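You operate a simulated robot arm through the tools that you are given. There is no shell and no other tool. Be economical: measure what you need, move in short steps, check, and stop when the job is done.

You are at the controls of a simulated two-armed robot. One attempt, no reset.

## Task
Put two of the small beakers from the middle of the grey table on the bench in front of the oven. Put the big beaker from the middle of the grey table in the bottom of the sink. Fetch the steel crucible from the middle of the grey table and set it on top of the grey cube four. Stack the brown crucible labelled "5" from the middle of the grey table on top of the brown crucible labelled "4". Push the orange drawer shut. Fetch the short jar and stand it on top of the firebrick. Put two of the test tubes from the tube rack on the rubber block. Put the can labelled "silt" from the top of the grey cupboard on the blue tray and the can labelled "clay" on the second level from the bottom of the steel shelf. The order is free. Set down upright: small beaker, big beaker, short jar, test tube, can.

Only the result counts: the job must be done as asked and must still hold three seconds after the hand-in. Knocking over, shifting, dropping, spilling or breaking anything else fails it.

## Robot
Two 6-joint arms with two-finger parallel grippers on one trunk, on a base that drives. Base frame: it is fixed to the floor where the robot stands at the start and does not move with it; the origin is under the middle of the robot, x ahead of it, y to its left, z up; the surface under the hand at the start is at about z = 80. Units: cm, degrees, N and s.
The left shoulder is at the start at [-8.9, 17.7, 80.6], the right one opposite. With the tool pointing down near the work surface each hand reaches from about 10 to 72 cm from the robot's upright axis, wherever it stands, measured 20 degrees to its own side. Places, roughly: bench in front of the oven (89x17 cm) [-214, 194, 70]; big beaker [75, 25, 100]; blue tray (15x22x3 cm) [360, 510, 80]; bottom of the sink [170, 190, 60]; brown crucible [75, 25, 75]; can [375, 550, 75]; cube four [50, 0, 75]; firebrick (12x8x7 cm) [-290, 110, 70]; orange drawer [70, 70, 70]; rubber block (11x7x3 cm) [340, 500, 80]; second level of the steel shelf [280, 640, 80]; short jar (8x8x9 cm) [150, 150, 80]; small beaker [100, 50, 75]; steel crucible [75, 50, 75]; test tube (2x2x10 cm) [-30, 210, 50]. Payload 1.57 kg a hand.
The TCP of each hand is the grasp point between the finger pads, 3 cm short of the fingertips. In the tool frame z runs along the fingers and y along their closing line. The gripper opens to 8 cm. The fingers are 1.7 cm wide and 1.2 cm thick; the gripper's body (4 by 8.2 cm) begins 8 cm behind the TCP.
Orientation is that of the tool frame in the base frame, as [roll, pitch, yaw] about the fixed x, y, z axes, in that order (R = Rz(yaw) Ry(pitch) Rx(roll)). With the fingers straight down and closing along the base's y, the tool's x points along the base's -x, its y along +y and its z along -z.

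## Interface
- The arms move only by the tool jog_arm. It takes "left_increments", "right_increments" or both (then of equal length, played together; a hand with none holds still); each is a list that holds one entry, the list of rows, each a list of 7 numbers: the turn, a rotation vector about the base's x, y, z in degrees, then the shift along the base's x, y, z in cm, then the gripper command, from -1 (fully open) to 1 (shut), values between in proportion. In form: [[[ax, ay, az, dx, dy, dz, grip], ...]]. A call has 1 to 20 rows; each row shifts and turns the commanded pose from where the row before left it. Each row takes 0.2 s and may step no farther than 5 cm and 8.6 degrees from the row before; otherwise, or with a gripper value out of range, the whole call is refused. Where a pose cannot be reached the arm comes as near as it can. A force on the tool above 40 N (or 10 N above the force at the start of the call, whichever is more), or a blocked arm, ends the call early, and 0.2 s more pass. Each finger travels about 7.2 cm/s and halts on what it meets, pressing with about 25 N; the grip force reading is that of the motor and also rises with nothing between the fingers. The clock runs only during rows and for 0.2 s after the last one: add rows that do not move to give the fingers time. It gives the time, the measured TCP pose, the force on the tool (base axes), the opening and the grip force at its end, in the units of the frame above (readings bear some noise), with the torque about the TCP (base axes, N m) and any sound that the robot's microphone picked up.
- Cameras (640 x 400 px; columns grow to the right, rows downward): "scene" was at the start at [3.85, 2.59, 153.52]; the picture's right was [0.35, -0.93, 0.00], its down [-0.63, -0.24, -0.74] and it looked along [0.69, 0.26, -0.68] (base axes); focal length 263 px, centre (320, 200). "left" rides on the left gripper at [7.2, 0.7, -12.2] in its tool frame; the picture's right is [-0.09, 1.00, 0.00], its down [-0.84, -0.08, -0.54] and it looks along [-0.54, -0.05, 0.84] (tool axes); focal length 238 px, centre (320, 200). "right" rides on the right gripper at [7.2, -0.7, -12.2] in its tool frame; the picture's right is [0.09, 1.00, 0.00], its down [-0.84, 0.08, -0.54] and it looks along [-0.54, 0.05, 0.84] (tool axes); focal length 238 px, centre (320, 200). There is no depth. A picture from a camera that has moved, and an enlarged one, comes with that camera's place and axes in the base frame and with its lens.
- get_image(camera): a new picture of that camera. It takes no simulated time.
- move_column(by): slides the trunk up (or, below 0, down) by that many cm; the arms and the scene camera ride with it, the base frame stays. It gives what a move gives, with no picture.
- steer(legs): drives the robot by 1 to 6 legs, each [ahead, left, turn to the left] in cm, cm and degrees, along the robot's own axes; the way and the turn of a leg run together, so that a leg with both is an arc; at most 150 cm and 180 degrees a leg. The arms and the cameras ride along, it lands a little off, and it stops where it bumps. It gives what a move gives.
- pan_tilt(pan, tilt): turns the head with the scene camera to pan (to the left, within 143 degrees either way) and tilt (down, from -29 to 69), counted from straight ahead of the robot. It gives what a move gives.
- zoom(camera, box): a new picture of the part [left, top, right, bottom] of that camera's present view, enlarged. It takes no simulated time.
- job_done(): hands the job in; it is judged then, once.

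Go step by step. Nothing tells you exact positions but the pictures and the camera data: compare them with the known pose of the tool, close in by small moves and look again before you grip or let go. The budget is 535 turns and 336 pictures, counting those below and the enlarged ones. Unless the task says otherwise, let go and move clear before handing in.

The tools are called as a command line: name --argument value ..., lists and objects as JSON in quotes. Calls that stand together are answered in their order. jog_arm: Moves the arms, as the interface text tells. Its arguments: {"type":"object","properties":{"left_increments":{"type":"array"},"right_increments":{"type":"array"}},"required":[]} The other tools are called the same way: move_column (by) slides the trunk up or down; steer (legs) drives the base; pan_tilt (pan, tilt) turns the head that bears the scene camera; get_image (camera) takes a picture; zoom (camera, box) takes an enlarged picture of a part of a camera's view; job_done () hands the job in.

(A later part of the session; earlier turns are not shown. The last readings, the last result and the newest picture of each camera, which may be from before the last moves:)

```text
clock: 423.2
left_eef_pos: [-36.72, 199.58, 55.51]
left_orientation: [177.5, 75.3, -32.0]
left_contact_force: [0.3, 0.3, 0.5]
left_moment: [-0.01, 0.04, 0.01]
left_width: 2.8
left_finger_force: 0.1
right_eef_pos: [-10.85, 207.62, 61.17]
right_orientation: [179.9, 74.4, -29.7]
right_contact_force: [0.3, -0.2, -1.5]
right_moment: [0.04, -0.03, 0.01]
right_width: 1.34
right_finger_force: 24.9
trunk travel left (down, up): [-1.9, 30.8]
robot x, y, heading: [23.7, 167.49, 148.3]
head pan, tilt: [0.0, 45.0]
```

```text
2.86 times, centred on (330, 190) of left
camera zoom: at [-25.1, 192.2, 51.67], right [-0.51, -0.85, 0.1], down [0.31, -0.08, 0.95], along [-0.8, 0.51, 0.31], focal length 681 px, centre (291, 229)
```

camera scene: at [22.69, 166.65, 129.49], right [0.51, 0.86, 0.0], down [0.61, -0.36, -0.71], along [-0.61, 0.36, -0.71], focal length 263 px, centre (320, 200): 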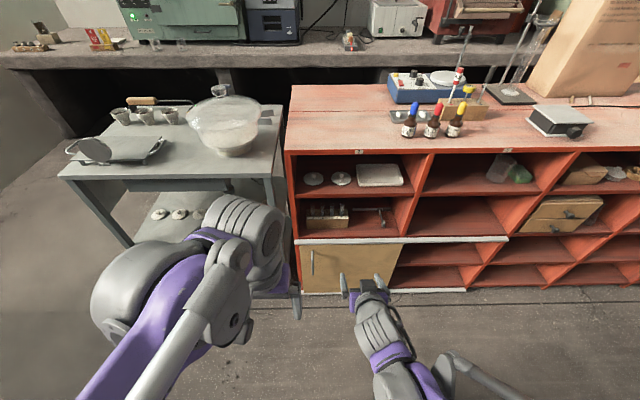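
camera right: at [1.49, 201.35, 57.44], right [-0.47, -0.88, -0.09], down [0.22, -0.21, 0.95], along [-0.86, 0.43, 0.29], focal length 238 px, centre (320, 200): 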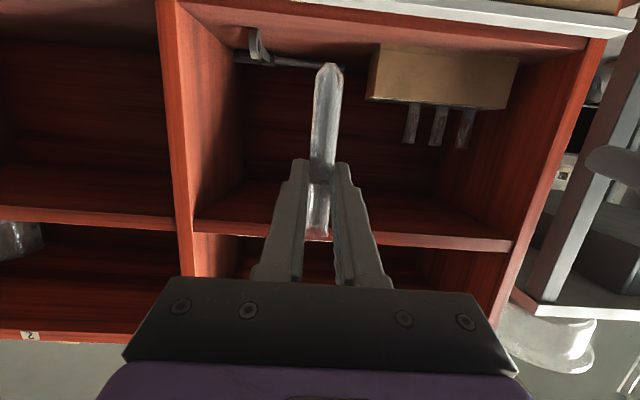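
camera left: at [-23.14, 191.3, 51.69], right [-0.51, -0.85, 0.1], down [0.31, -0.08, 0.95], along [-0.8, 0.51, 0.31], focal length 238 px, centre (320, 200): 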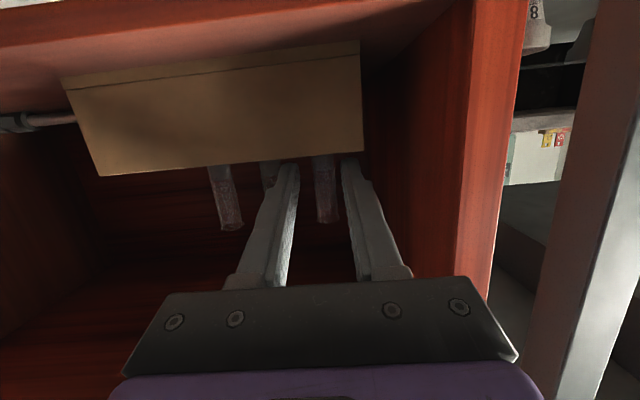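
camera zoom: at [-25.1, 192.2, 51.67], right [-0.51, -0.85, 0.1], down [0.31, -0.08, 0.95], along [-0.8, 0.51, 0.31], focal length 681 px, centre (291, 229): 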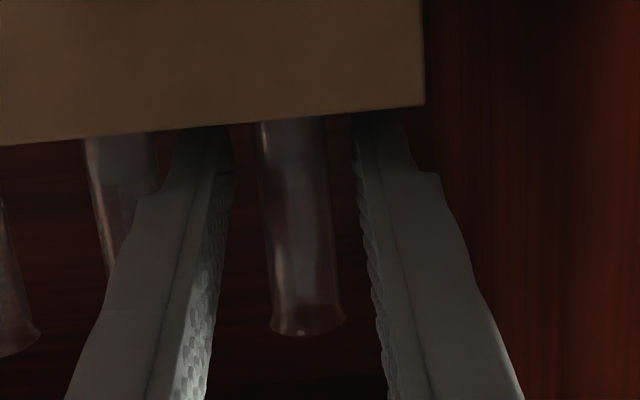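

jog_arm --left_increments '[[[0, 0, 0, 0, 0, 0, 0.5], [0, 0, 0, 0, 0, 0, 0.7], [0, 0, 0, 0, 0, 0, 1], [0, 0, 0, 0, 0, 0, 1], [0, 0, 0, 0, 0, 0, 1], [0, 0, 0, 0, 0, 0.3, 1], [0, 0, 0, 0, 0, 0.5, 1], [0, 0, 0, 0, 0, 0.5, 1], [0, 0, 0, 0, 0, 0.5, 1], [0, 0, 0, 0, 0, 0.5, 1], [0, 0, 0, 0, 0, 0.5, 1], [0, 0, 0, 0, 0, 0.5, 1], [0, 0, 0, 0, 0, 0.5, 1], [0, 0, 0, 0, 0, 0.5, 1], [0, 0, 0, 0, 0, 0.5, 1], [0, 0, 0, 0, 0, 0.5, 1], [0, 0, 0, 0, 0, 0.5, 1], [0, 0, 0, 0, 0, 0.2, 1]]]'

get_image --camera "left"

```text
clock: 427.0
left_eef_pos: [-36.75, 199.35, 61.51]
left_orientation: [177.3, 75.3, -32.0]
left_contact_force: [0.5, 0.2, -0.5]
left_moment: [0.01, 0.0, -0.02]
left_width: 1.32
left_finger_force: 25.4
right_eef_pos: [-10.84, 207.62, 61.14]
right_orientation: [179.9, 74.4, -29.6]
right_contact_force: [0.0, -0.3, -1.0]
right_moment: [-0.02, 0.0, 0.02]
right_width: 1.33
right_finger_force: 24.6
trunk travel left (down, up): [-1.9, 30.8]
robot x, y, heading: [23.83, 167.27, 148.3]
head pan, tilt: [0.0, 45.0]
```

```text
118 pictures are left
camera left: at [-25.15, 192.2, 57.64], right [-0.51, -0.85, 0.1], down [0.31, -0.08, 0.95], along [-0.8, 0.51, 0.31], focal length 238 px, centre (320, 200)
```

left: 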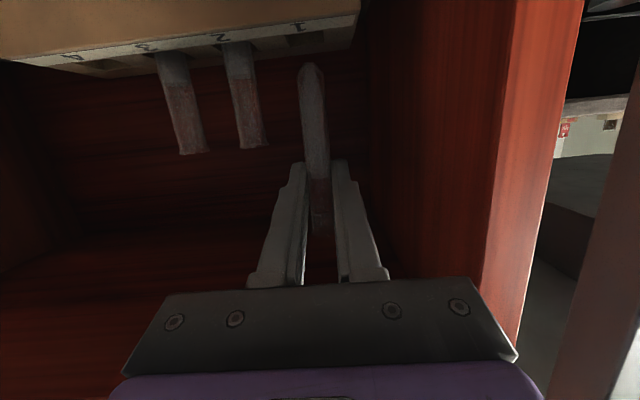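

Tube 1 is free of the rack. I withdraw straight back, then back the base away.

jog_arm --left_increments '[[[0, 0, 0, 0.45, -0.25, 0, 1], [0, 0, 0, 0.87, -0.49, 0, 1], [0, 0, 0, 0.87, -0.49, 0, 1], [0, 0, 0, 0.87, -0.49, 0, 1], [0, 0, 0, 0.87, -0.49, 0, 1], [0, 0, 0, 0.87, -0.49, 0, 1], [0, 0, 0, 0.87, -0.49, 0, 1], [0, 0, 0, 0.87, -0.49, 0, 1], [0, 0, 0, 0.87, -0.49, 0, 1], [0, 0, 0, 0.87, -0.49, 0, 1], [0, 0, 0, 0.87, -0.49, 0, 1], [0, 0, 0, 0.87, -0.49, 0, 1]]]'

steer --legs '[[-40, 0, 0]]'

get_image --camera "left"

pan_tilt --pan -90 --tilt 15

get_image --camera "scene"

```text
clock: 429.6
left_eef_pos: [-26.75, 193.89, 61.41]
left_orientation: [177.5, 75.3, -31.8]
left_contact_force: [0.1, -0.2, 0.6]
left_moment: [0.01, 0.0, -0.02]
left_width: 1.37
left_finger_force: 24.5
right_eef_pos: [-10.85, 207.45, 61.15]
right_orientation: [180.0, 74.4, -29.6]
right_contact_force: [0.1, 0.2, -0.8]
right_moment: [0.02, 0.0, 0.0]
right_width: 1.34
right_finger_force: 24.9
trunk travel left (down, up): [-1.9, 30.8]
robot x, y, heading: [23.72, 167.79, 148.3]
head pan, tilt: [0.0, 45.0]
```

```text
clock: 432.0
left_eef_pos: [6.78, 173.47, 61.41]
left_orientation: [177.4, 75.4, -32.2]
left_contact_force: [0.5, -1.1, -0.1]
left_moment: [0.01, 0.04, -0.01]
left_width: 1.34
left_finger_force: 25.2
right_eef_pos: [22.79, 186.99, 61.26]
right_orientation: [179.9, 74.4, -29.8]
right_contact_force: [0.0, -0.1, 0.0]
right_moment: [-0.02, 0.01, 0.02]
right_width: 1.35
right_finger_force: 24.7
trunk travel left (down, up): [-1.9, 30.8]
robot x, y, heading: [57.46, 146.93, 148.0]
head pan, tilt: [0.0, 45.0]
```

```text
117 pictures are left
camera left: at [18.28, 166.04, 57.56], right [-0.51, -0.85, 0.1], down [0.31, -0.08, 0.95], along [-0.8, 0.52, 0.31], focal length 238 px, centre (320, 200)
```

left: 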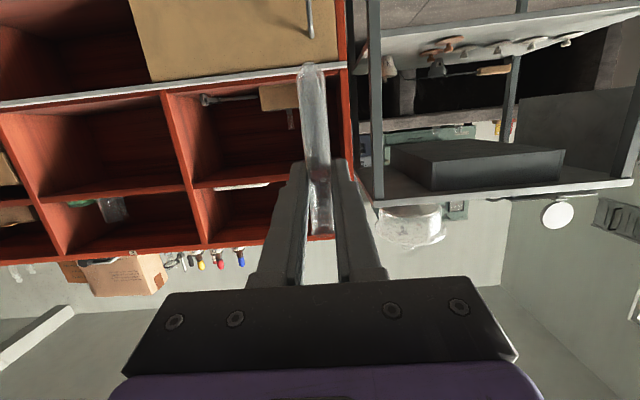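

```text
clock: 433.7
left_eef_pos: [6.67, 173.47, 61.45]
left_orientation: [177.4, 75.3, -32.3]
left_contact_force: [0.0, -0.8, -0.1]
left_moment: [-0.01, -0.01, -0.01]
left_width: 1.33
left_finger_force: 25.1
right_eef_pos: [22.75, 186.85, 61.16]
right_orientation: [179.8, 74.4, -29.8]
right_contact_force: [-0.9, 0.8, -0.3]
right_moment: [-0.02, -0.02, -0.03]
right_width: 1.35
right_finger_force: 24.6
trunk travel left (down, up): [-1.9, 30.8]
robot x, y, heading: [57.04, 146.65, 148.3]
head pan, tilt: [-90.0, 15.0]
```

```text
116 pictures are left
camera scene: at [61.61, 154.65, 134.17], right [0.85, -0.53, 0.0], down [-0.14, -0.22, -0.97], along [0.51, 0.82, -0.26], focal length 263 px, centre (320, 200)
```

scene: 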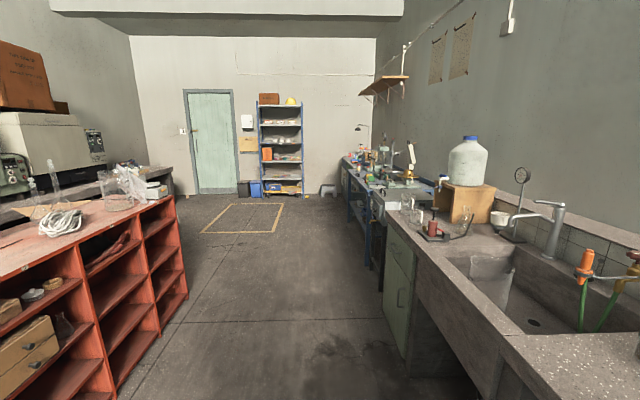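

Corridor leads along +s to the far corner. I move to its middle, turn right by 90° and drive along it.

steer --legs '[[22, 0, 0], [0, 0, -90], [100, 0, 0], [120, 0, 0]]'

pan_tilt --pan -20 --tilt 20

get_image --camera "scene"

```text
clock: 449.7
left_eef_pos: [185.91, 393.7, 61.42]
left_orientation: [177.4, 75.3, -122.7]
left_contact_force: [0.2, -0.5, 0.3]
left_moment: [0.0, 0.01, 0.0]
left_width: 1.35
left_finger_force: 24.9
right_eef_pos: [199.35, 377.63, 61.17]
right_orientation: [179.9, 74.4, -120.3]
right_contact_force: [0.3, -0.3, 0.4]
right_moment: [0.03, 0.01, -0.01]
right_width: 1.37
right_finger_force: 25.0
trunk travel left (down, up): [-1.9, 30.8]
robot x, y, heading: [158.97, 343.61, 57.6]
head pan, tilt: [-90.0, 15.0]
```

```text
clock: 451.1
left_eef_pos: [186.03, 393.75, 61.36]
left_orientation: [177.4, 75.3, -122.7]
left_contact_force: [0.6, -0.3, -0.6]
left_moment: [0.0, 0.0, 0.02]
left_width: 1.36
left_finger_force: 24.9
right_eef_pos: [199.4, 377.53, 61.11]
right_orientation: [179.9, 74.5, -120.2]
right_contact_force: [0.8, 0.1, -1.0]
right_moment: [0.01, 0.02, -0.03]
right_width: 1.31
right_finger_force: 24.9
trunk travel left (down, up): [-1.9, 30.8]
robot x, y, heading: [158.82, 343.41, 57.5]
head pan, tilt: [-20.0, 20.0]
```

```text
115 pictures are left
camera scene: at [166.86, 349.43, 133.35], right [0.61, -0.79, 0.0], down [-0.27, -0.21, -0.94], along [0.74, 0.57, -0.34], focal length 263 px, centre (320, 200)
```

scene: 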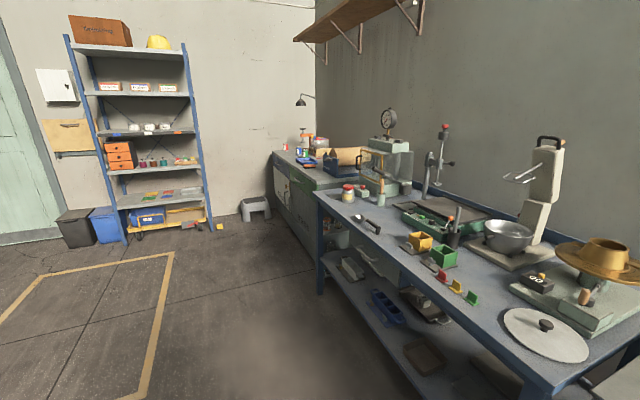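

zoom --camera "scene" --box '[250, 110, 470, 260]'

zoom --camera "scene" --box '[50, 70, 230, 250]'

```text
2.67 times, centred on (360, 185) of scene
camera zoom: at [166.86, 349.43, 133.35], right [0.61, -0.79, 0.0], down [-0.27, -0.21, -0.94], along [0.74, 0.57, -0.34], focal length 702 px, centre (213, 240)
```

zoom: 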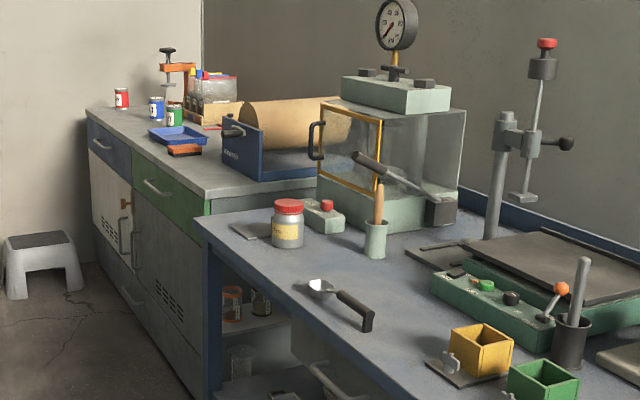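

```text
2.22 times, centred on (140, 160) of scene
camera zoom: at [166.86, 349.43, 133.35], right [0.61, -0.79, 0.0], down [-0.27, -0.21, -0.94], along [0.74, 0.57, -0.34], focal length 585 px, centre (720, 289)
```

zoom: 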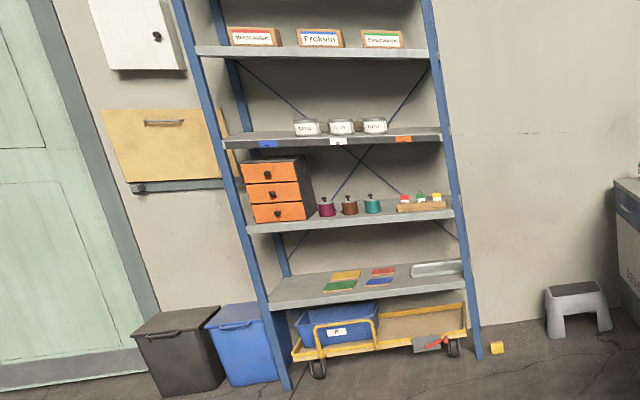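

The tray, cans and the reddish rubber block are on the grey cupboard ahead. I drive on, turn to face it, and raise the trunk.

steer --legs '[[0, 14, 0], [115, 0, 0], [106, 0, 0]]'

move_column --by 29

steer --legs '[[0, 0, -90]]'

pan_tilt --pan 0 --tilt 35

get_image --camera "scene"

get_image --camera "left"

```text
clock: 463.5
left_eef_pos: [291.43, 587.32, 61.35]
left_orientation: [177.4, 75.3, -122.7]
left_contact_force: [-0.4, -0.6, -0.3]
left_moment: [0.02, -0.01, 0.02]
left_width: 1.35
left_finger_force: 25.1
right_eef_pos: [304.88, 571.25, 61.09]
right_orientation: [179.9, 74.4, -120.2]
right_contact_force: [0.2, -0.2, -0.2]
right_moment: [0.01, -0.02, 0.02]
right_width: 1.35
right_finger_force: 25.2
trunk travel left (down, up): [-1.9, 30.8]
robot x, y, heading: [264.72, 537.39, 57.9]
head pan, tilt: [-20.0, 20.0]
```

```text
clock: 466.4
left_eef_pos: [291.27, 587.29, 90.44]
left_orientation: [177.4, 75.3, -122.5]
left_contact_force: [-0.9, -0.2, -0.8]
left_moment: [0.03, 0.0, 0.0]
left_width: 1.36
left_finger_force: 25.3
right_eef_pos: [306.38, 573.62, 93.36]
right_orientation: [-179.6, 77.1, -119.7]
right_contact_force: [0.4, -0.5, -0.3]
right_moment: [-0.01, -0.02, -0.01]
right_width: 1.36
right_finger_force: 24.9
trunk travel left (down, up): [-30.9, 1.8]
robot x, y, heading: [264.63, 537.1, 57.9]
head pan, tilt: [-20.0, 20.0]
```

```text
clock: 470.6
left_eef_pos: [315.43, 511.48, 90.31]
left_orientation: [177.3, 75.2, 149.0]
left_contact_force: [0.2, 0.7, -0.8]
left_moment: [-0.01, -0.01, -0.01]
left_width: 1.34
left_finger_force: 25.2
right_eef_pos: [302.07, 496.1, 93.31]
right_orientation: [-179.6, 77.1, 152.0]
right_contact_force: [0.3, 0.2, 0.1]
right_moment: [0.01, -0.02, 0.03]
right_width: 1.33
right_finger_force: 25.2
trunk travel left (down, up): [-30.9, 1.8]
robot x, y, heading: [264.42, 537.1, -30.7]
head pan, tilt: [-20.0, 20.0]
```

```text
clock: 471.4
left_eef_pos: [315.43, 511.45, 90.46]
left_orientation: [177.5, 75.3, 149.0]
left_contact_force: [-0.2, -0.3, 0.6]
left_moment: [0.03, 0.0, 0.01]
left_width: 1.35
left_finger_force: 25.0
right_eef_pos: [302.12, 496.12, 93.33]
right_orientation: [-179.5, 77.2, 151.9]
right_contact_force: [-0.4, -0.1, -0.5]
right_moment: [-0.01, 0.01, 0.02]
right_width: 1.34
right_finger_force: 25.1
trunk travel left (down, up): [-30.9, 1.8]
robot x, y, heading: [264.39, 537.21, -30.6]
head pan, tilt: [0.0, 35.0]
```

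```text
112 pictures are left
camera scene: at [268.43, 534.33, 161.14], right [-0.51, -0.86, 0.0], down [-0.49, 0.29, -0.82], along [0.7, -0.42, -0.57], focal length 263 px, centre (320, 200)
```

scene: 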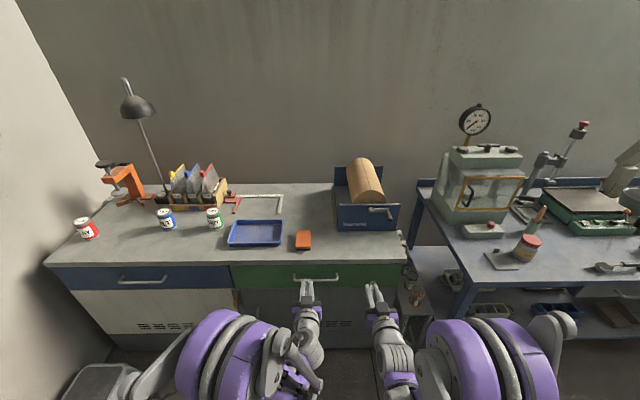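

```text
111 pictures are left
camera left: at [303.86, 518.64, 86.56], right [0.5, 0.86, 0.1], down [-0.32, 0.07, 0.95], along [0.81, -0.5, 0.31], focal length 238 px, centre (320, 200)
```

left: 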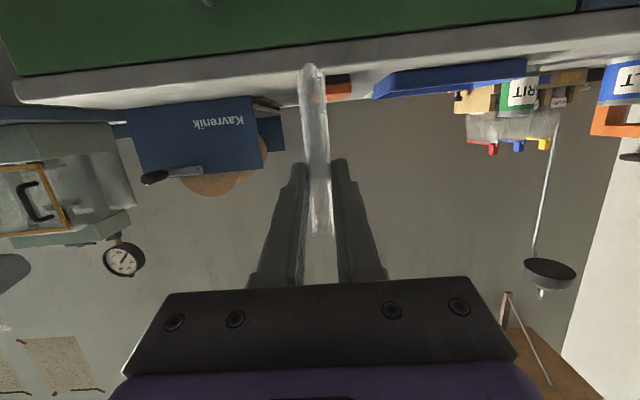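

zoom --camera "scene" --box '[60, 160, 340, 290]'

zoom --camera "scene" --box '[270, 200, 350, 310]'

```text
2.29 times, centred on (200, 225) of scene
camera zoom: at [268.43, 534.33, 161.14], right [-0.51, -0.86, 0.0], down [-0.49, 0.29, -0.82], along [0.7, -0.42, -0.57], focal length 602 px, centre (594, 143)
```

zoom: 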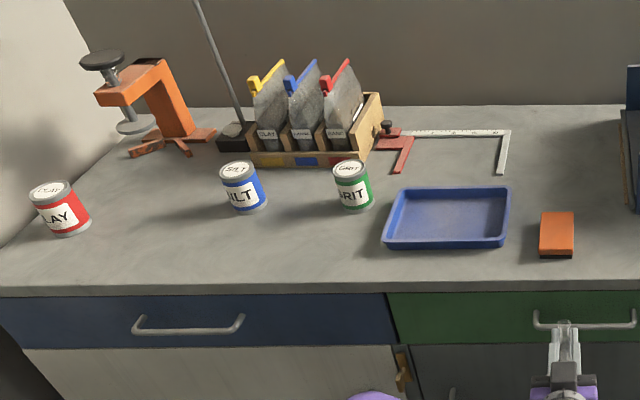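

```text
3.64 times, centred on (310, 255) of scene
camera zoom: at [268.43, 534.33, 161.14], right [-0.51, -0.86, 0.0], down [-0.49, 0.29, -0.82], along [0.7, -0.42, -0.57], focal length 957 px, centre (356, 0)
```

zoom: 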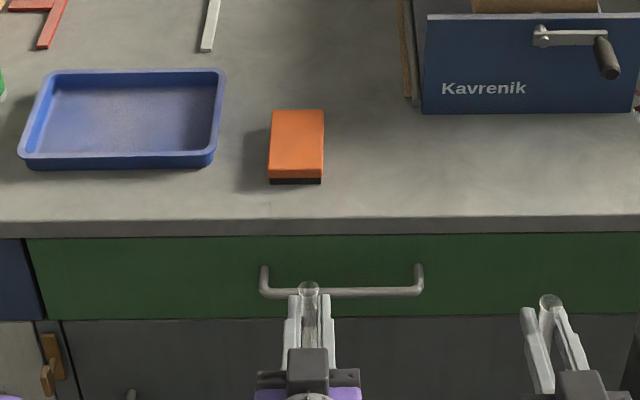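

jog_arm --left_increments '[[[0, 0, 0, 0, 0, 1, 1], [0, 0, 0, 0, 0, 1, 1], [0, 0, 0, 0, 0, 1, 1], [0, 0, 0, 0, 0, 1, 1], [0, 0, 0, 0, 0, 0.5, 1]]]'

steer --legs '[[20, 0, 0]]'

get_image --camera "left"

zoom --camera "scene" --box '[260, 220, 400, 340]'

```text
clock: 472.6
left_eef_pos: [315.32, 511.48, 94.92]
left_orientation: [177.3, 75.4, 149.0]
left_contact_force: [0.3, 0.1, -1.0]
left_moment: [0.02, 0.01, 0.02]
left_width: 1.36
left_finger_force: 24.9
right_eef_pos: [302.17, 496.2, 93.32]
right_orientation: [-179.6, 77.2, 151.9]
right_contact_force: [-0.5, 0.6, -1.1]
right_moment: [0.03, -0.01, -0.01]
right_width: 1.34
right_finger_force: 24.8
trunk travel left (down, up): [-30.9, 1.8]
robot x, y, heading: [264.79, 537.28, -30.9]
head pan, tilt: [0.0, 35.0]
```

```text
clock: 474.2
left_eef_pos: [332.22, 501.03, 94.84]
left_orientation: [177.5, 75.3, 148.7]
left_contact_force: [0.4, -0.4, -0.8]
left_moment: [0.0, 0.02, 0.0]
left_width: 1.38
left_finger_force: 24.6
right_eef_pos: [318.9, 485.72, 93.41]
right_orientation: [-179.5, 77.1, 151.7]
right_contact_force: [-0.6, 0.1, -0.8]
right_moment: [0.01, 0.01, 0.01]
right_width: 1.33
right_finger_force: 24.8
trunk travel left (down, up): [-30.9, 1.8]
robot x, y, heading: [281.47, 526.91, -31.1]
head pan, tilt: [0.0, 35.0]
```

```text
108 pictures are left
camera left: at [320.7, 508.21, 91.02], right [0.5, 0.86, 0.1], down [-0.32, 0.07, 0.95], along [0.81, -0.51, 0.31], focal length 238 px, centre (320, 200)
```

left: 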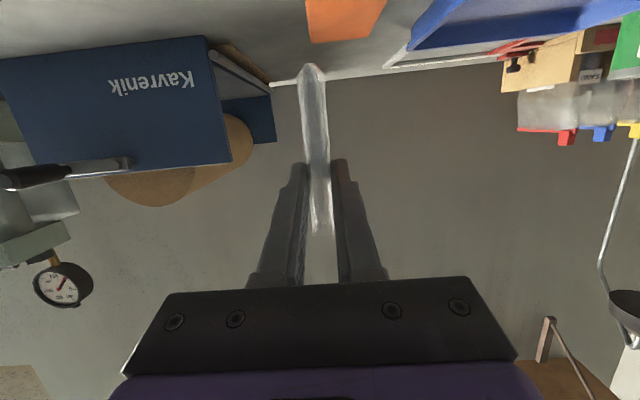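

```text
3.33 times, centred on (330, 280) of scene
camera zoom: at [285.42, 524.15, 161.12], right [-0.52, -0.86, 0.0], down [-0.49, 0.3, -0.82], along [0.7, -0.42, -0.57], focal length 877 px, centre (287, -67)
```

zoom: 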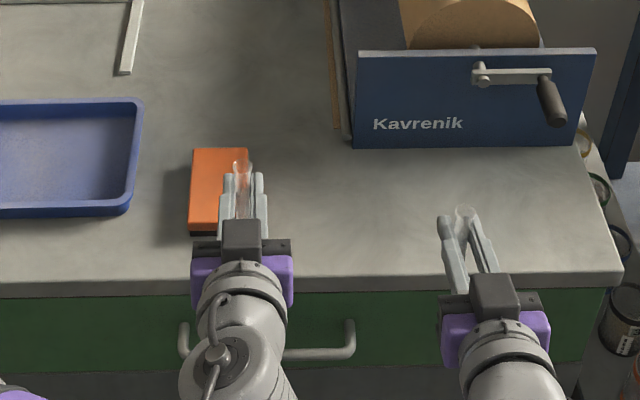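

steer --legs '[[9, 0, 0]]'

zoom --camera "scene" --box '[260, 220, 400, 340]'

```text
clock: 475.3
left_eef_pos: [339.99, 496.29, 94.95]
left_orientation: [177.5, 75.3, 148.8]
left_contact_force: [-0.2, -0.5, 0.2]
left_moment: [0.03, 0.0, -0.01]
left_width: 1.34
left_finger_force: 24.9
right_eef_pos: [326.55, 481.1, 93.19]
right_orientation: [-179.5, 77.1, 151.6]
right_contact_force: [-0.3, -0.5, -0.5]
right_moment: [0.06, -0.01, 0.01]
right_width: 1.34
right_finger_force: 25.0
trunk travel left (down, up): [-30.9, 1.8]
robot x, y, heading: [289.0, 522.12, -30.9]
head pan, tilt: [0.0, 35.0]
```

```text
3.33 times, centred on (330, 280) of scene
camera zoom: at [293.17, 519.48, 161.11], right [-0.52, -0.86, 0.0], down [-0.49, 0.3, -0.82], along [0.7, -0.42, -0.57], focal length 877 px, centre (287, -67)
```

zoom: 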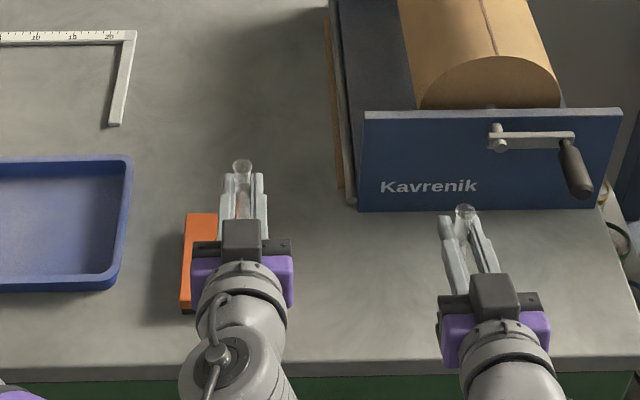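

jog_arm --left_increments '[[[0, 0, 0, 0.5, 0.1, 0, 1], [0, 0, 0, 1, 0.15, 0, 1], [0, 0, 0, 1, 0.15, 0, 1], [0, 0, 0, 1, 0.15, -0.4, 1], [0, 0, 0, 1, 0.15, -0.5, 1], [0, 0, 0, 1, 0.15, -0.5, 1], [0, 0, 0, 1, 0.1, -0.5, 1], [0, 0, 0, 0.3, 0.05, -0.5, 1], [0, 0, 0, 0, 0, 0, 1]]]'

get_image --camera "left"

zoom --camera "scene" --box '[260, 220, 400, 340]'

get_image --camera "right"

```text
clock: 477.3
left_eef_pos: [346.8, 497.28, 92.57]
left_orientation: [177.4, 75.2, 148.8]
left_contact_force: [0.9, 0.1, -0.3]
left_moment: [0.0, 0.02, -0.03]
left_width: 1.36
left_finger_force: 25.0
right_eef_pos: [326.57, 481.1, 93.35]
right_orientation: [-179.6, 77.1, 151.6]
right_contact_force: [-0.1, 0.0, -0.9]
right_moment: [0.01, 0.0, 0.02]
right_width: 1.36
right_finger_force: 25.0
trunk travel left (down, up): [-30.9, 1.8]
robot x, y, heading: [288.97, 522.3, -31.1]
head pan, tilt: [0.0, 35.0]
```

```text
105 pictures are left
camera left: at [335.26, 504.56, 88.62], right [0.5, 0.86, 0.1], down [-0.32, 0.07, 0.95], along [0.81, -0.51, 0.31], focal length 238 px, centre (320, 200)
```

left: 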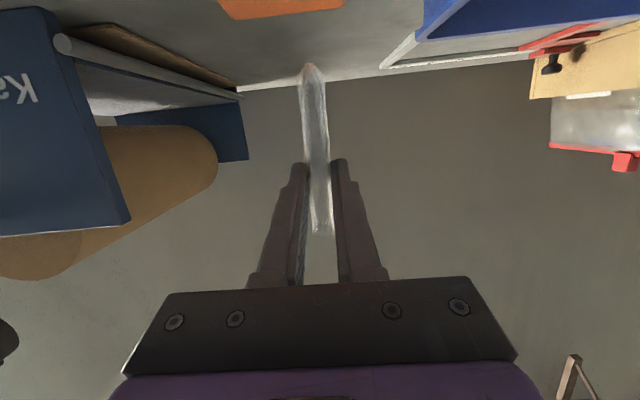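

```text
3.33 times, centred on (330, 280) of scene
camera zoom: at [293.16, 519.49, 161.13], right [-0.52, -0.86, 0.0], down [-0.49, 0.3, -0.82], along [0.7, -0.42, -0.57], focal length 877 px, centre (287, -67)
```

zoom: 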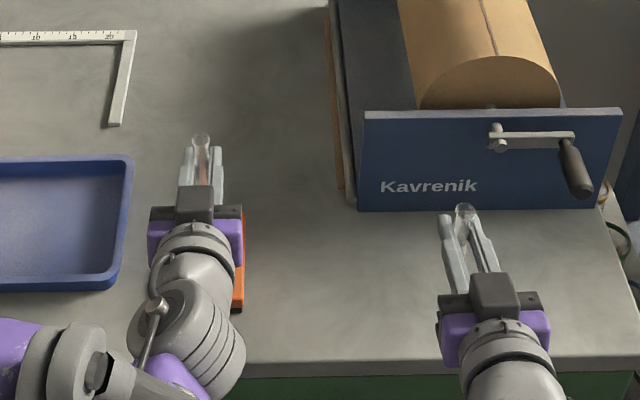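

```text
103 pictures are left
camera right: at [314.57, 486.99, 88.94], right [0.46, 0.88, -0.09], down [-0.26, 0.23, 0.94], along [0.85, -0.41, 0.34], focal length 238 px, centre (320, 200)
```

right: 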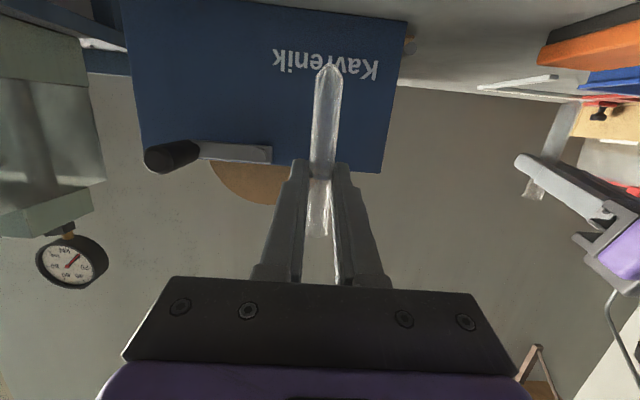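

jog_arm --left_increments '[[[0, 0, 0, 0, 0, -0.5, 1], [0, 0, 0, 0, 0, -0.5, 1], [0, 0, 0, 0, 0, -0.5, 1], [0, 0, 0, 0, 0, -0.5, 1], [0, 0, 0, 0, 0, -0.3, 1], [0, 0, 0, 0, 0, -0.3, 1], [0, 0, 0, 0, 0, 0, 1]]]'

zoom --camera "right" --box '[450, 0, 640, 220]'

```text
clock: 478.9
left_eef_pos: [346.73, 497.41, 89.8]
left_orientation: [177.5, 75.3, 148.8]
left_contact_force: [0.2, -0.5, -0.1]
left_moment: [-0.02, 0.02, 0.02]
left_width: 1.34
left_finger_force: 25.5
right_eef_pos: [326.55, 481.11, 93.39]
right_orientation: [-179.6, 77.2, 151.6]
right_contact_force: [-0.2, -0.3, -0.3]
right_moment: [-0.02, 0.03, 0.0]
right_width: 1.34
right_finger_force: 24.7
trunk travel left (down, up): [-30.9, 1.8]
robot x, y, heading: [289.09, 521.57, -30.9]
head pan, tilt: [0.0, 35.0]
```

```text
1.82 times, centred on (545, 110) of right
camera zoom: at [314.57, 486.99, 88.94], right [0.46, 0.88, -0.09], down [-0.26, 0.23, 0.94], along [0.85, -0.41, 0.34], focal length 433 px, centre (-89, 364)
```

zoom: 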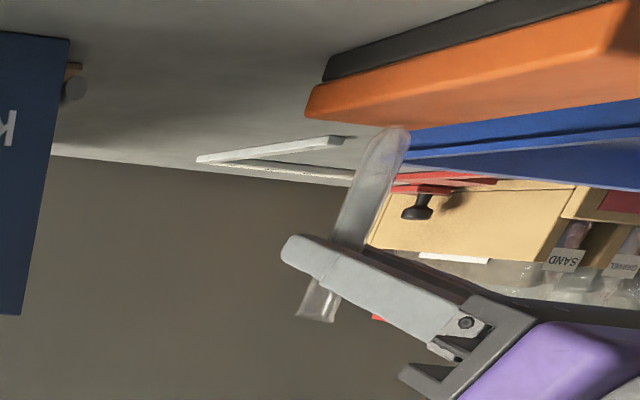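

jog_arm --left_increments '[[[0, 0, 0, 0, 0, -0.25, 1], [0, 0, 0, 0, 0, -0.25, 1], [0, 0, 0, 0, 0, 0, 1]]]'

```text
clock: 479.7
left_eef_pos: [346.68, 497.29, 89.7]
left_orientation: [177.4, 75.3, 148.6]
left_contact_force: [2.2, -0.2, 16.0]
left_moment: [-0.06, -0.31, 0.03]
left_width: 1.39
left_finger_force: 24.6
right_eef_pos: [326.57, 481.18, 93.38]
right_orientation: [-179.6, 77.2, 151.6]
right_contact_force: [0.0, -0.5, 0.5]
right_moment: [-0.01, -0.05, -0.01]
right_width: 1.33
right_finger_force: 25.0
trunk travel left (down, up): [-30.9, 1.8]
robot x, y, heading: [289.03, 522.4, -31.2]
head pan, tilt: [0.0, 35.0]
```

jog_arm --left_increments '[[[0, 0, 0, 0, 0, 0.2, 1], [0, 0, 0, 0, 0, 0, 1]]]'

zoom --camera "scene" --box '[290, 250, 340, 320]'

zoom --camera "left" --box '[260, 0, 400, 250]'

```text
clock: 480.3
left_eef_pos: [346.76, 497.34, 89.5]
left_orientation: [177.5, 75.3, 148.8]
left_contact_force: [-0.2, -0.2, 1.1]
left_moment: [0.03, 0.04, 0.0]
left_width: 1.34
left_finger_force: 24.8
right_eef_pos: [326.64, 481.07, 93.23]
right_orientation: [-179.6, 77.2, 151.7]
right_contact_force: [-0.2, 0.4, 0.5]
right_moment: [-0.02, 0.02, 0.01]
right_width: 1.34
right_finger_force: 25.1
trunk travel left (down, up): [-30.9, 1.8]
robot x, y, heading: [289.22, 522.2, -31.1]
head pan, tilt: [0.0, 35.0]
```

```text
5.71 times, centred on (315, 285) of scene
camera zoom: at [293.14, 519.5, 161.12], right [-0.52, -0.86, 0.0], down [-0.49, 0.3, -0.82], along [0.7, -0.42, -0.57], focal length 1504 px, centre (349, -286)
```

zoom: 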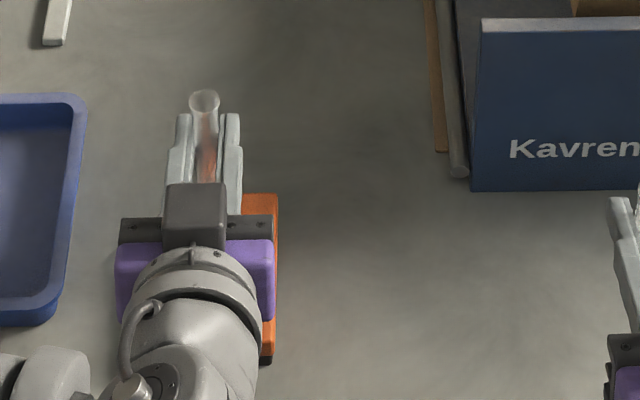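

```text
1.60 times, centred on (330, 125) of left
camera zoom: at [335.18, 504.56, 85.73], right [0.5, 0.86, 0.1], down [-0.32, 0.07, 0.95], along [0.81, -0.5, 0.31], focal length 381 px, centre (304, 320)
```

zoom: 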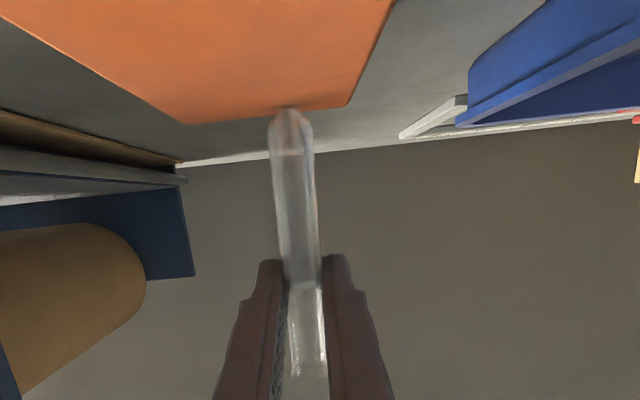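

jog_arm --left_increments '[[[0, 0, 0, 0, 0, -0.05, 1], [0, 0, 0, 0, 0, 0, 0.62], [0, 0, 0, 0, 0, 0, 0.6], [0, 0, 0, 0, 0, 0, 0.6]]]'

zoom --camera "left" --box '[260, 0, 400, 250]'

zoom --camera "right" --box '[450, 0, 640, 220]'

```text
clock: 481.3
left_eef_pos: [346.62, 497.21, 89.66]
left_orientation: [177.4, 75.4, 148.7]
left_contact_force: [-0.1, 0.2, 0.1]
left_moment: [-0.02, 0.01, -0.01]
left_width: 1.61
left_finger_force: 0.1
right_eef_pos: [326.64, 481.12, 93.32]
right_orientation: [-179.6, 77.2, 151.4]
right_contact_force: [0.3, -0.2, -1.0]
right_moment: [0.01, -0.02, -0.01]
right_width: 1.35
right_finger_force: 24.9
trunk travel left (down, up): [-30.9, 1.8]
robot x, y, heading: [288.78, 522.25, -31.1]
head pan, tilt: [0.0, 35.0]
```

```text
1.60 times, centred on (330, 125) of left
camera zoom: at [335.2, 504.55, 85.72], right [0.5, 0.86, 0.1], down [-0.32, 0.07, 0.95], along [0.81, -0.51, 0.31], focal length 381 px, centre (304, 320)
```

zoom: 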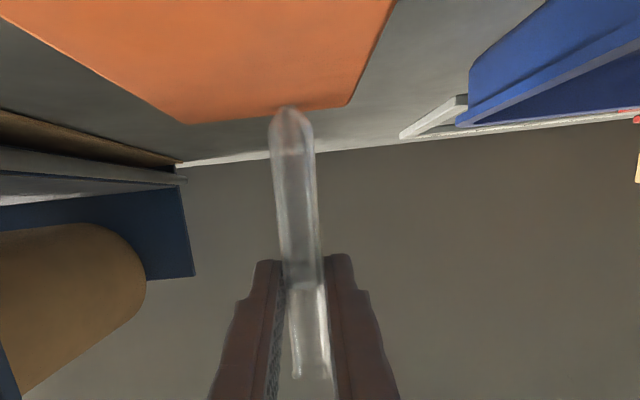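

```text
1.82 times, centred on (545, 110) of right
camera zoom: at [314.57, 486.99, 88.94], right [0.46, 0.88, -0.09], down [-0.26, 0.23, 0.94], along [0.85, -0.41, 0.34], focal length 433 px, centre (-89, 364)
```

zoom: 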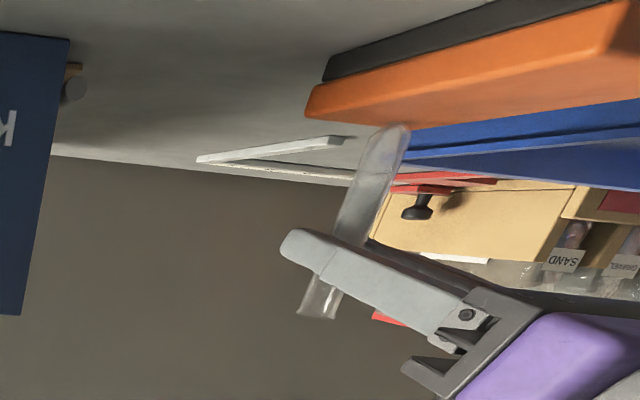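

The tube settled upright on its own. I open a little more and withdraw straight back.

jog_arm --left_increments '[[[0, 0, 0, 0, 0, 0, 0.4], [0, 0, 0, 0, 0, 0, 0.2], [0, 0, 0, 0, 0, 0, 0.1], [0, 0, 0, -0.43, 0.25, 0, 0.1], [0, 0, 0, -0.86, 0.5, 0, 0.1], [0, 0, 0, -0.86, 0.5, 0, 0.1], [0, 0, 0, -0.86, 0.5, 0, 0.1], [0, 0, 0, -0.86, 0.5, 0, 0.1], [0, 0, 0, -1.7, 1, 0, 0.1], [0, 0, 0, -1.7, 1, 0, 0.1], [0, 0, 0, -1.7, 1, 0, 0.1], [0, 0, 0, -1.7, 1, 0, 0.1]]]'

get_image --camera "left"

zoom --camera "scene" --box '[260, 220, 400, 340]'

```text
clock: 483.9
left_eef_pos: [337.4, 502.12, 91.85]
left_orientation: [177.4, 75.2, 148.7]
left_contact_force: [-0.2, -0.2, -0.1]
left_moment: [-0.02, -0.03, -0.01]
left_width: 3.59
left_finger_force: 0.1
left hand out of reach, approached as far as the arm can: row 10, 11, 12
right_eef_pos: [326.59, 481.04, 93.3]
right_orientation: [-179.5, 77.2, 151.6]
right_contact_force: [0.4, 0.0, -0.1]
right_moment: [0.04, 0.0, 0.0]
right_width: 1.37
right_finger_force: 25.5
trunk travel left (down, up): [-30.9, 1.8]
robot x, y, heading: [288.94, 522.14, -30.7]
head pan, tilt: [0.0, 35.0]
```

```text
97 pictures are left
camera left: at [325.96, 509.31, 88.03], right [0.5, 0.86, 0.1], down [-0.31, 0.07, 0.95], along [0.81, -0.51, 0.31], focal length 238 px, centre (320, 200)
```

left: 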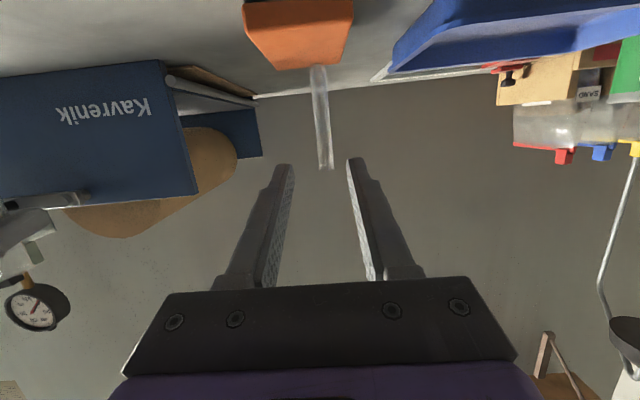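

```text
3.33 times, centred on (330, 280) of scene
camera zoom: at [293.12, 519.5, 161.13], right [-0.52, -0.86, 0.0], down [-0.49, 0.3, -0.82], along [0.7, -0.42, -0.57], focal length 877 px, centre (287, -67)
```

zoom: 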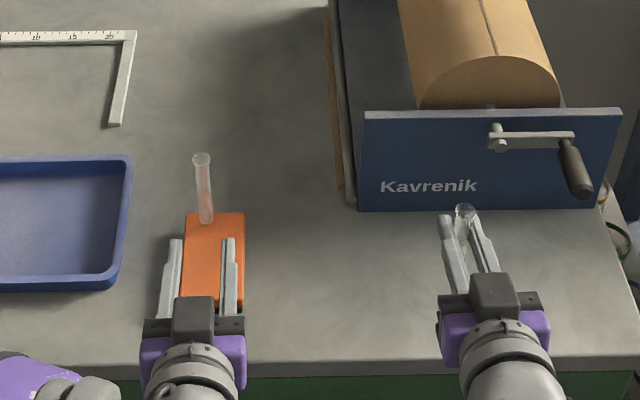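

Tube one stands. I move the left hand aside and shift the base left so the right hand lines up for the second tube.

jog_arm --left_increments '[[[0, 0, 0, 0.3, 0.6, 1.5, 0.1], [0, 0, 0, 0.7, 1.3, 1.5, 0.1], [0, 0, 0, 0.9, 1.8, 1, 0.1], [0, 0, 0, 0.9, 1.8, 0, 0.1]]]'

steer --legs '[[-4, 0, 0], [0, 18, 0]]'

get_image --camera "right"

get_image --camera "scene"

```text
clock: 484.9
left_eef_pos: [340.27, 507.55, 95.76]
left_orientation: [177.6, 75.4, 148.8]
left_contact_force: [-0.1, -1.0, 0.4]
left_moment: [0.0, -0.02, 0.02]
left_width: 3.6
left_finger_force: 0.0
right_eef_pos: [326.58, 480.98, 93.31]
right_orientation: [-179.5, 77.3, 151.7]
right_contact_force: [0.0, 0.5, -0.5]
right_moment: [0.01, -0.02, -0.01]
right_width: 1.33
right_finger_force: 24.5
trunk travel left (down, up): [-30.9, 1.8]
robot x, y, heading: [288.84, 522.22, -30.8]
head pan, tilt: [0.0, 35.0]
```

```text
clock: 487.6
left_eef_pos: [345.89, 524.77, 95.8]
left_orientation: [177.5, 75.3, 148.6]
left_contact_force: [-0.4, -1.0, 0.0]
left_moment: [-0.02, 0.0, 0.0]
left_width: 3.59
left_finger_force: 0.1
right_eef_pos: [332.23, 498.23, 93.26]
right_orientation: [-179.7, 77.2, 151.4]
right_contact_force: [1.1, -0.3, 1.0]
right_moment: [-0.02, 0.0, 0.02]
right_width: 1.34
right_finger_force: 24.9
trunk travel left (down, up): [-30.9, 1.8]
robot x, y, heading: [294.55, 539.42, -31.2]
head pan, tilt: [0.0, 35.0]
```

```text
95 pictures are left
camera right: at [320.23, 504.22, 88.94], right [0.46, 0.88, -0.09], down [-0.26, 0.23, 0.94], along [0.85, -0.41, 0.34], focal length 238 px, centre (320, 200)
```

right: 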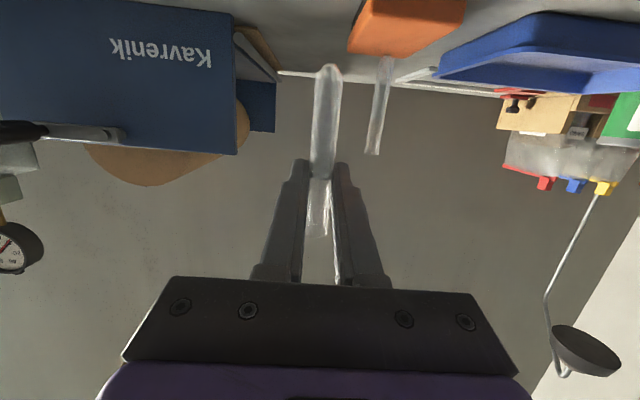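

```text
94 pictures are left
camera scene: at [298.89, 536.77, 161.13], right [-0.52, -0.86, 0.0], down [-0.49, 0.3, -0.82], along [0.7, -0.42, -0.57], focal length 263 px, centre (320, 200)
```

scene: 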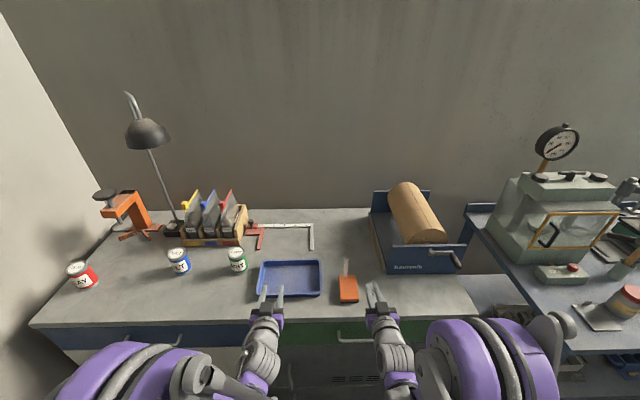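

jog_arm --right_increments '[[[0, 0, 0, 0.5, 0, 0, 1], [0, 0, 0, 0.97, 0, 0, 1], [0, 0, 0, 0.97, 0, 0, 1], [0, 0, 0, 0.97, 0, 0, 1], [0, 0, 0, 0.97, 0, 0, 1], [0.6, 1.03, 0, 0.97, 0, 0, 1], [0.6, 1.03, 0, 0.97, 0, 0, 1], [0, 0, 0, 0.97, 0, 0, 1], [0, 0, 0, 0.5, 0, 0, 1], [0, 0, 0, 0, 0, 0, 1]]]'

get_image --camera "right"

zoom --camera "scene" --box '[290, 230, 430, 350]'

get_image --camera "left"

```text
clock: 489.8
left_eef_pos: [345.94, 524.79, 95.82]
left_orientation: [177.5, 75.3, 148.5]
left_contact_force: [-0.8, 1.2, -0.2]
left_moment: [0.01, -0.02, -0.02]
left_width: 3.61
left_finger_force: 0.1
right_eef_pos: [340.18, 498.24, 93.34]
right_orientation: [-179.7, 74.8, 151.2]
right_contact_force: [0.5, -0.2, 0.1]
right_moment: [0.05, 0.02, -0.01]
right_width: 1.36
right_finger_force: 25.2
trunk travel left (down, up): [-30.9, 1.8]
robot x, y, heading: [295.02, 539.57, -31.2]
head pan, tilt: [0.0, 35.0]
```

```text
93 pictures are left
camera right: at [327.91, 504.24, 89.5], right [0.46, 0.88, -0.09], down [-0.23, 0.22, 0.95], along [0.86, -0.42, 0.3], focal length 238 px, centre (320, 200)
```

right: 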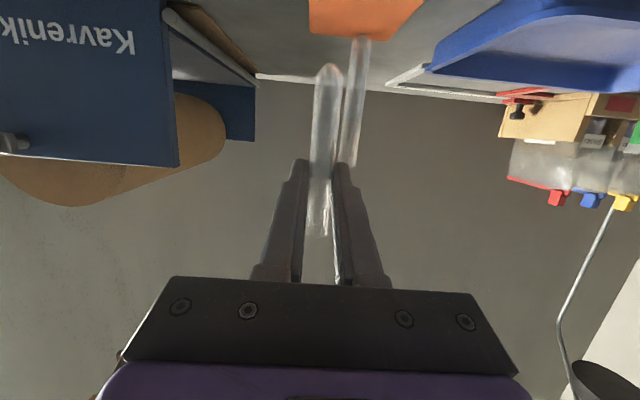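

```text
3.33 times, centred on (360, 290) of scene
camera zoom: at [298.88, 536.76, 161.13], right [-0.52, -0.86, 0.0], down [-0.49, 0.3, -0.82], along [0.7, -0.42, -0.57], focal length 877 px, centre (187, -100)
```

zoom: 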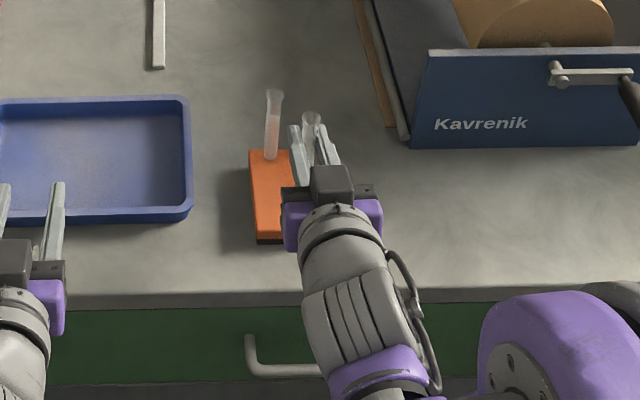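

```text
91 pictures are left
camera left: at [334.37, 531.98, 91.95], right [0.5, 0.86, 0.1], down [-0.32, 0.07, 0.95], along [0.81, -0.51, 0.31], focal length 238 px, centre (320, 200)
```

left: 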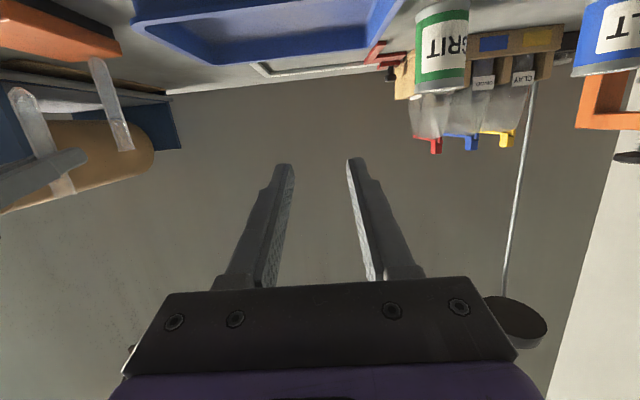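

jog_arm --right_increments '[[[0, 0, 0, 0, 0, -0.5, 1], [0, 0, 0, 0, 0, -0.5, 1], [0, 0, 0, 0, 0, -0.5, 1], [0, 0, 0, 0, 0, -0.5, 1], [0, 0, 0, 0, 0, -0.5, 1], [0, 0, 0, 0, 0, -0.4, 1], [0, 0, 0, 0, 0, -0.3, 1], [0, 0, 0, 0, 0, 0, 1]]]'

zoom --camera "left" --box '[0, 0, 200, 220]'

```text
clock: 491.6
left_eef_pos: [345.82, 524.69, 95.79]
left_orientation: [177.5, 75.4, 148.6]
left_contact_force: [0.5, 0.1, 0.2]
left_moment: [-0.01, 0.01, 0.01]
left_width: 3.6
left_finger_force: 0.1
right_eef_pos: [340.01, 498.3, 90.04]
right_orientation: [-179.8, 74.8, 151.2]
right_contact_force: [-0.2, 0.5, 0.3]
right_moment: [0.02, -0.02, 0.02]
right_width: 1.33
right_finger_force: 25.3
trunk travel left (down, up): [-30.9, 1.8]
robot x, y, heading: [294.75, 539.55, -31.1]
head pan, tilt: [0.0, 35.0]
```

```text
1.82 times, centred on (100, 110) of left
camera zoom: at [334.38, 531.98, 91.95], right [0.5, 0.86, 0.1], down [-0.32, 0.07, 0.95], along [0.81, -0.51, 0.31], focal length 433 px, centre (720, 364)
```

zoom: 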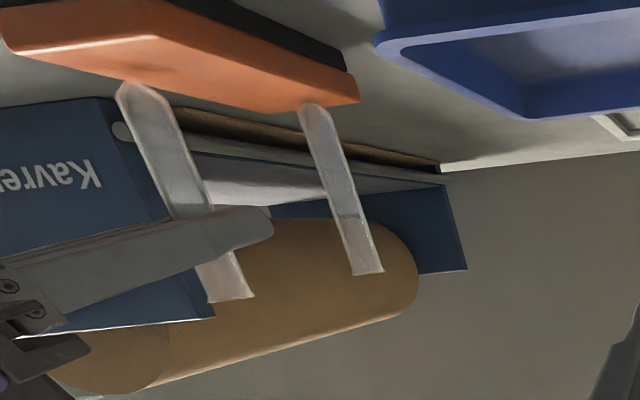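

jog_arm --right_increments '[[[0, 0, 0, 0, 0, -0.25, 1], [0, 0, 0, 0, 0, -0.25, 1], [0, 0, 0, 0, 0, 0, 1]]]'

```text
clock: 492.4
left_eef_pos: [345.84, 524.78, 95.9]
left_orientation: [177.5, 75.2, 148.6]
left_contact_force: [0.6, -0.3, 0.1]
left_moment: [0.03, -0.01, -0.02]
left_width: 3.61
left_finger_force: 0.1
right_eef_pos: [340.04, 498.24, 89.53]
right_orientation: [-179.8, 74.9, 151.3]
right_contact_force: [1.1, -1.3, 10.5]
right_moment: [-0.14, -0.22, -0.02]
right_width: 1.34
right_finger_force: 25.4
trunk travel left (down, up): [-30.9, 1.8]
robot x, y, heading: [294.78, 539.41, -31.3]
head pan, tilt: [0.0, 35.0]
```

jog_arm --right_increments '[[[0, 0, 0, 0, 0, 0.15, 1], [0, 0, 0, 0, 0, 0, 0.62], [0, 0, 0, 0, 0, 0, 0.6], [0, 0, 0, 0, 0, 0, 0.6]]]'

zoom --camera "left" --box '[0, 0, 200, 220]'

```text
clock: 493.4
left_eef_pos: [345.92, 524.65, 95.89]
left_orientation: [177.5, 75.3, 148.5]
left_contact_force: [-0.7, 0.4, -0.4]
left_moment: [0.0, 0.05, -0.03]
left_width: 3.59
left_finger_force: 0.1
right_eef_pos: [339.97, 498.35, 89.66]
right_orientation: [-179.8, 74.8, 151.1]
right_contact_force: [-0.1, 0.5, -0.8]
right_moment: [-0.02, -0.02, 0.03]
right_width: 1.59
right_finger_force: 0.0
trunk travel left (down, up): [-30.9, 1.8]
robot x, y, heading: [294.9, 539.68, -31.0]
head pan, tilt: [0.0, 35.0]
```

```text
1.82 times, centred on (100, 110) of left
camera zoom: at [334.38, 531.98, 91.95], right [0.5, 0.86, 0.1], down [-0.32, 0.07, 0.95], along [0.81, -0.51, 0.31], focal length 433 px, centre (720, 364)
```

zoom: 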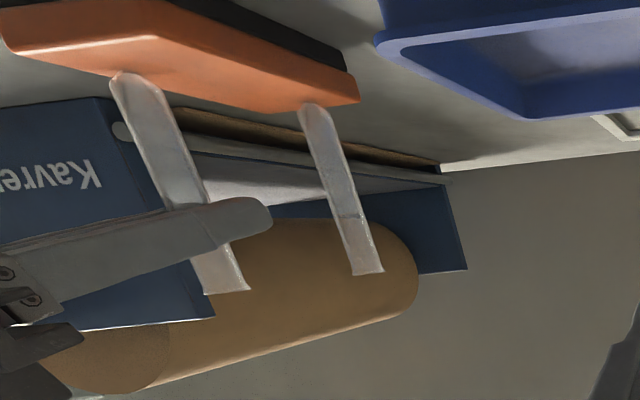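

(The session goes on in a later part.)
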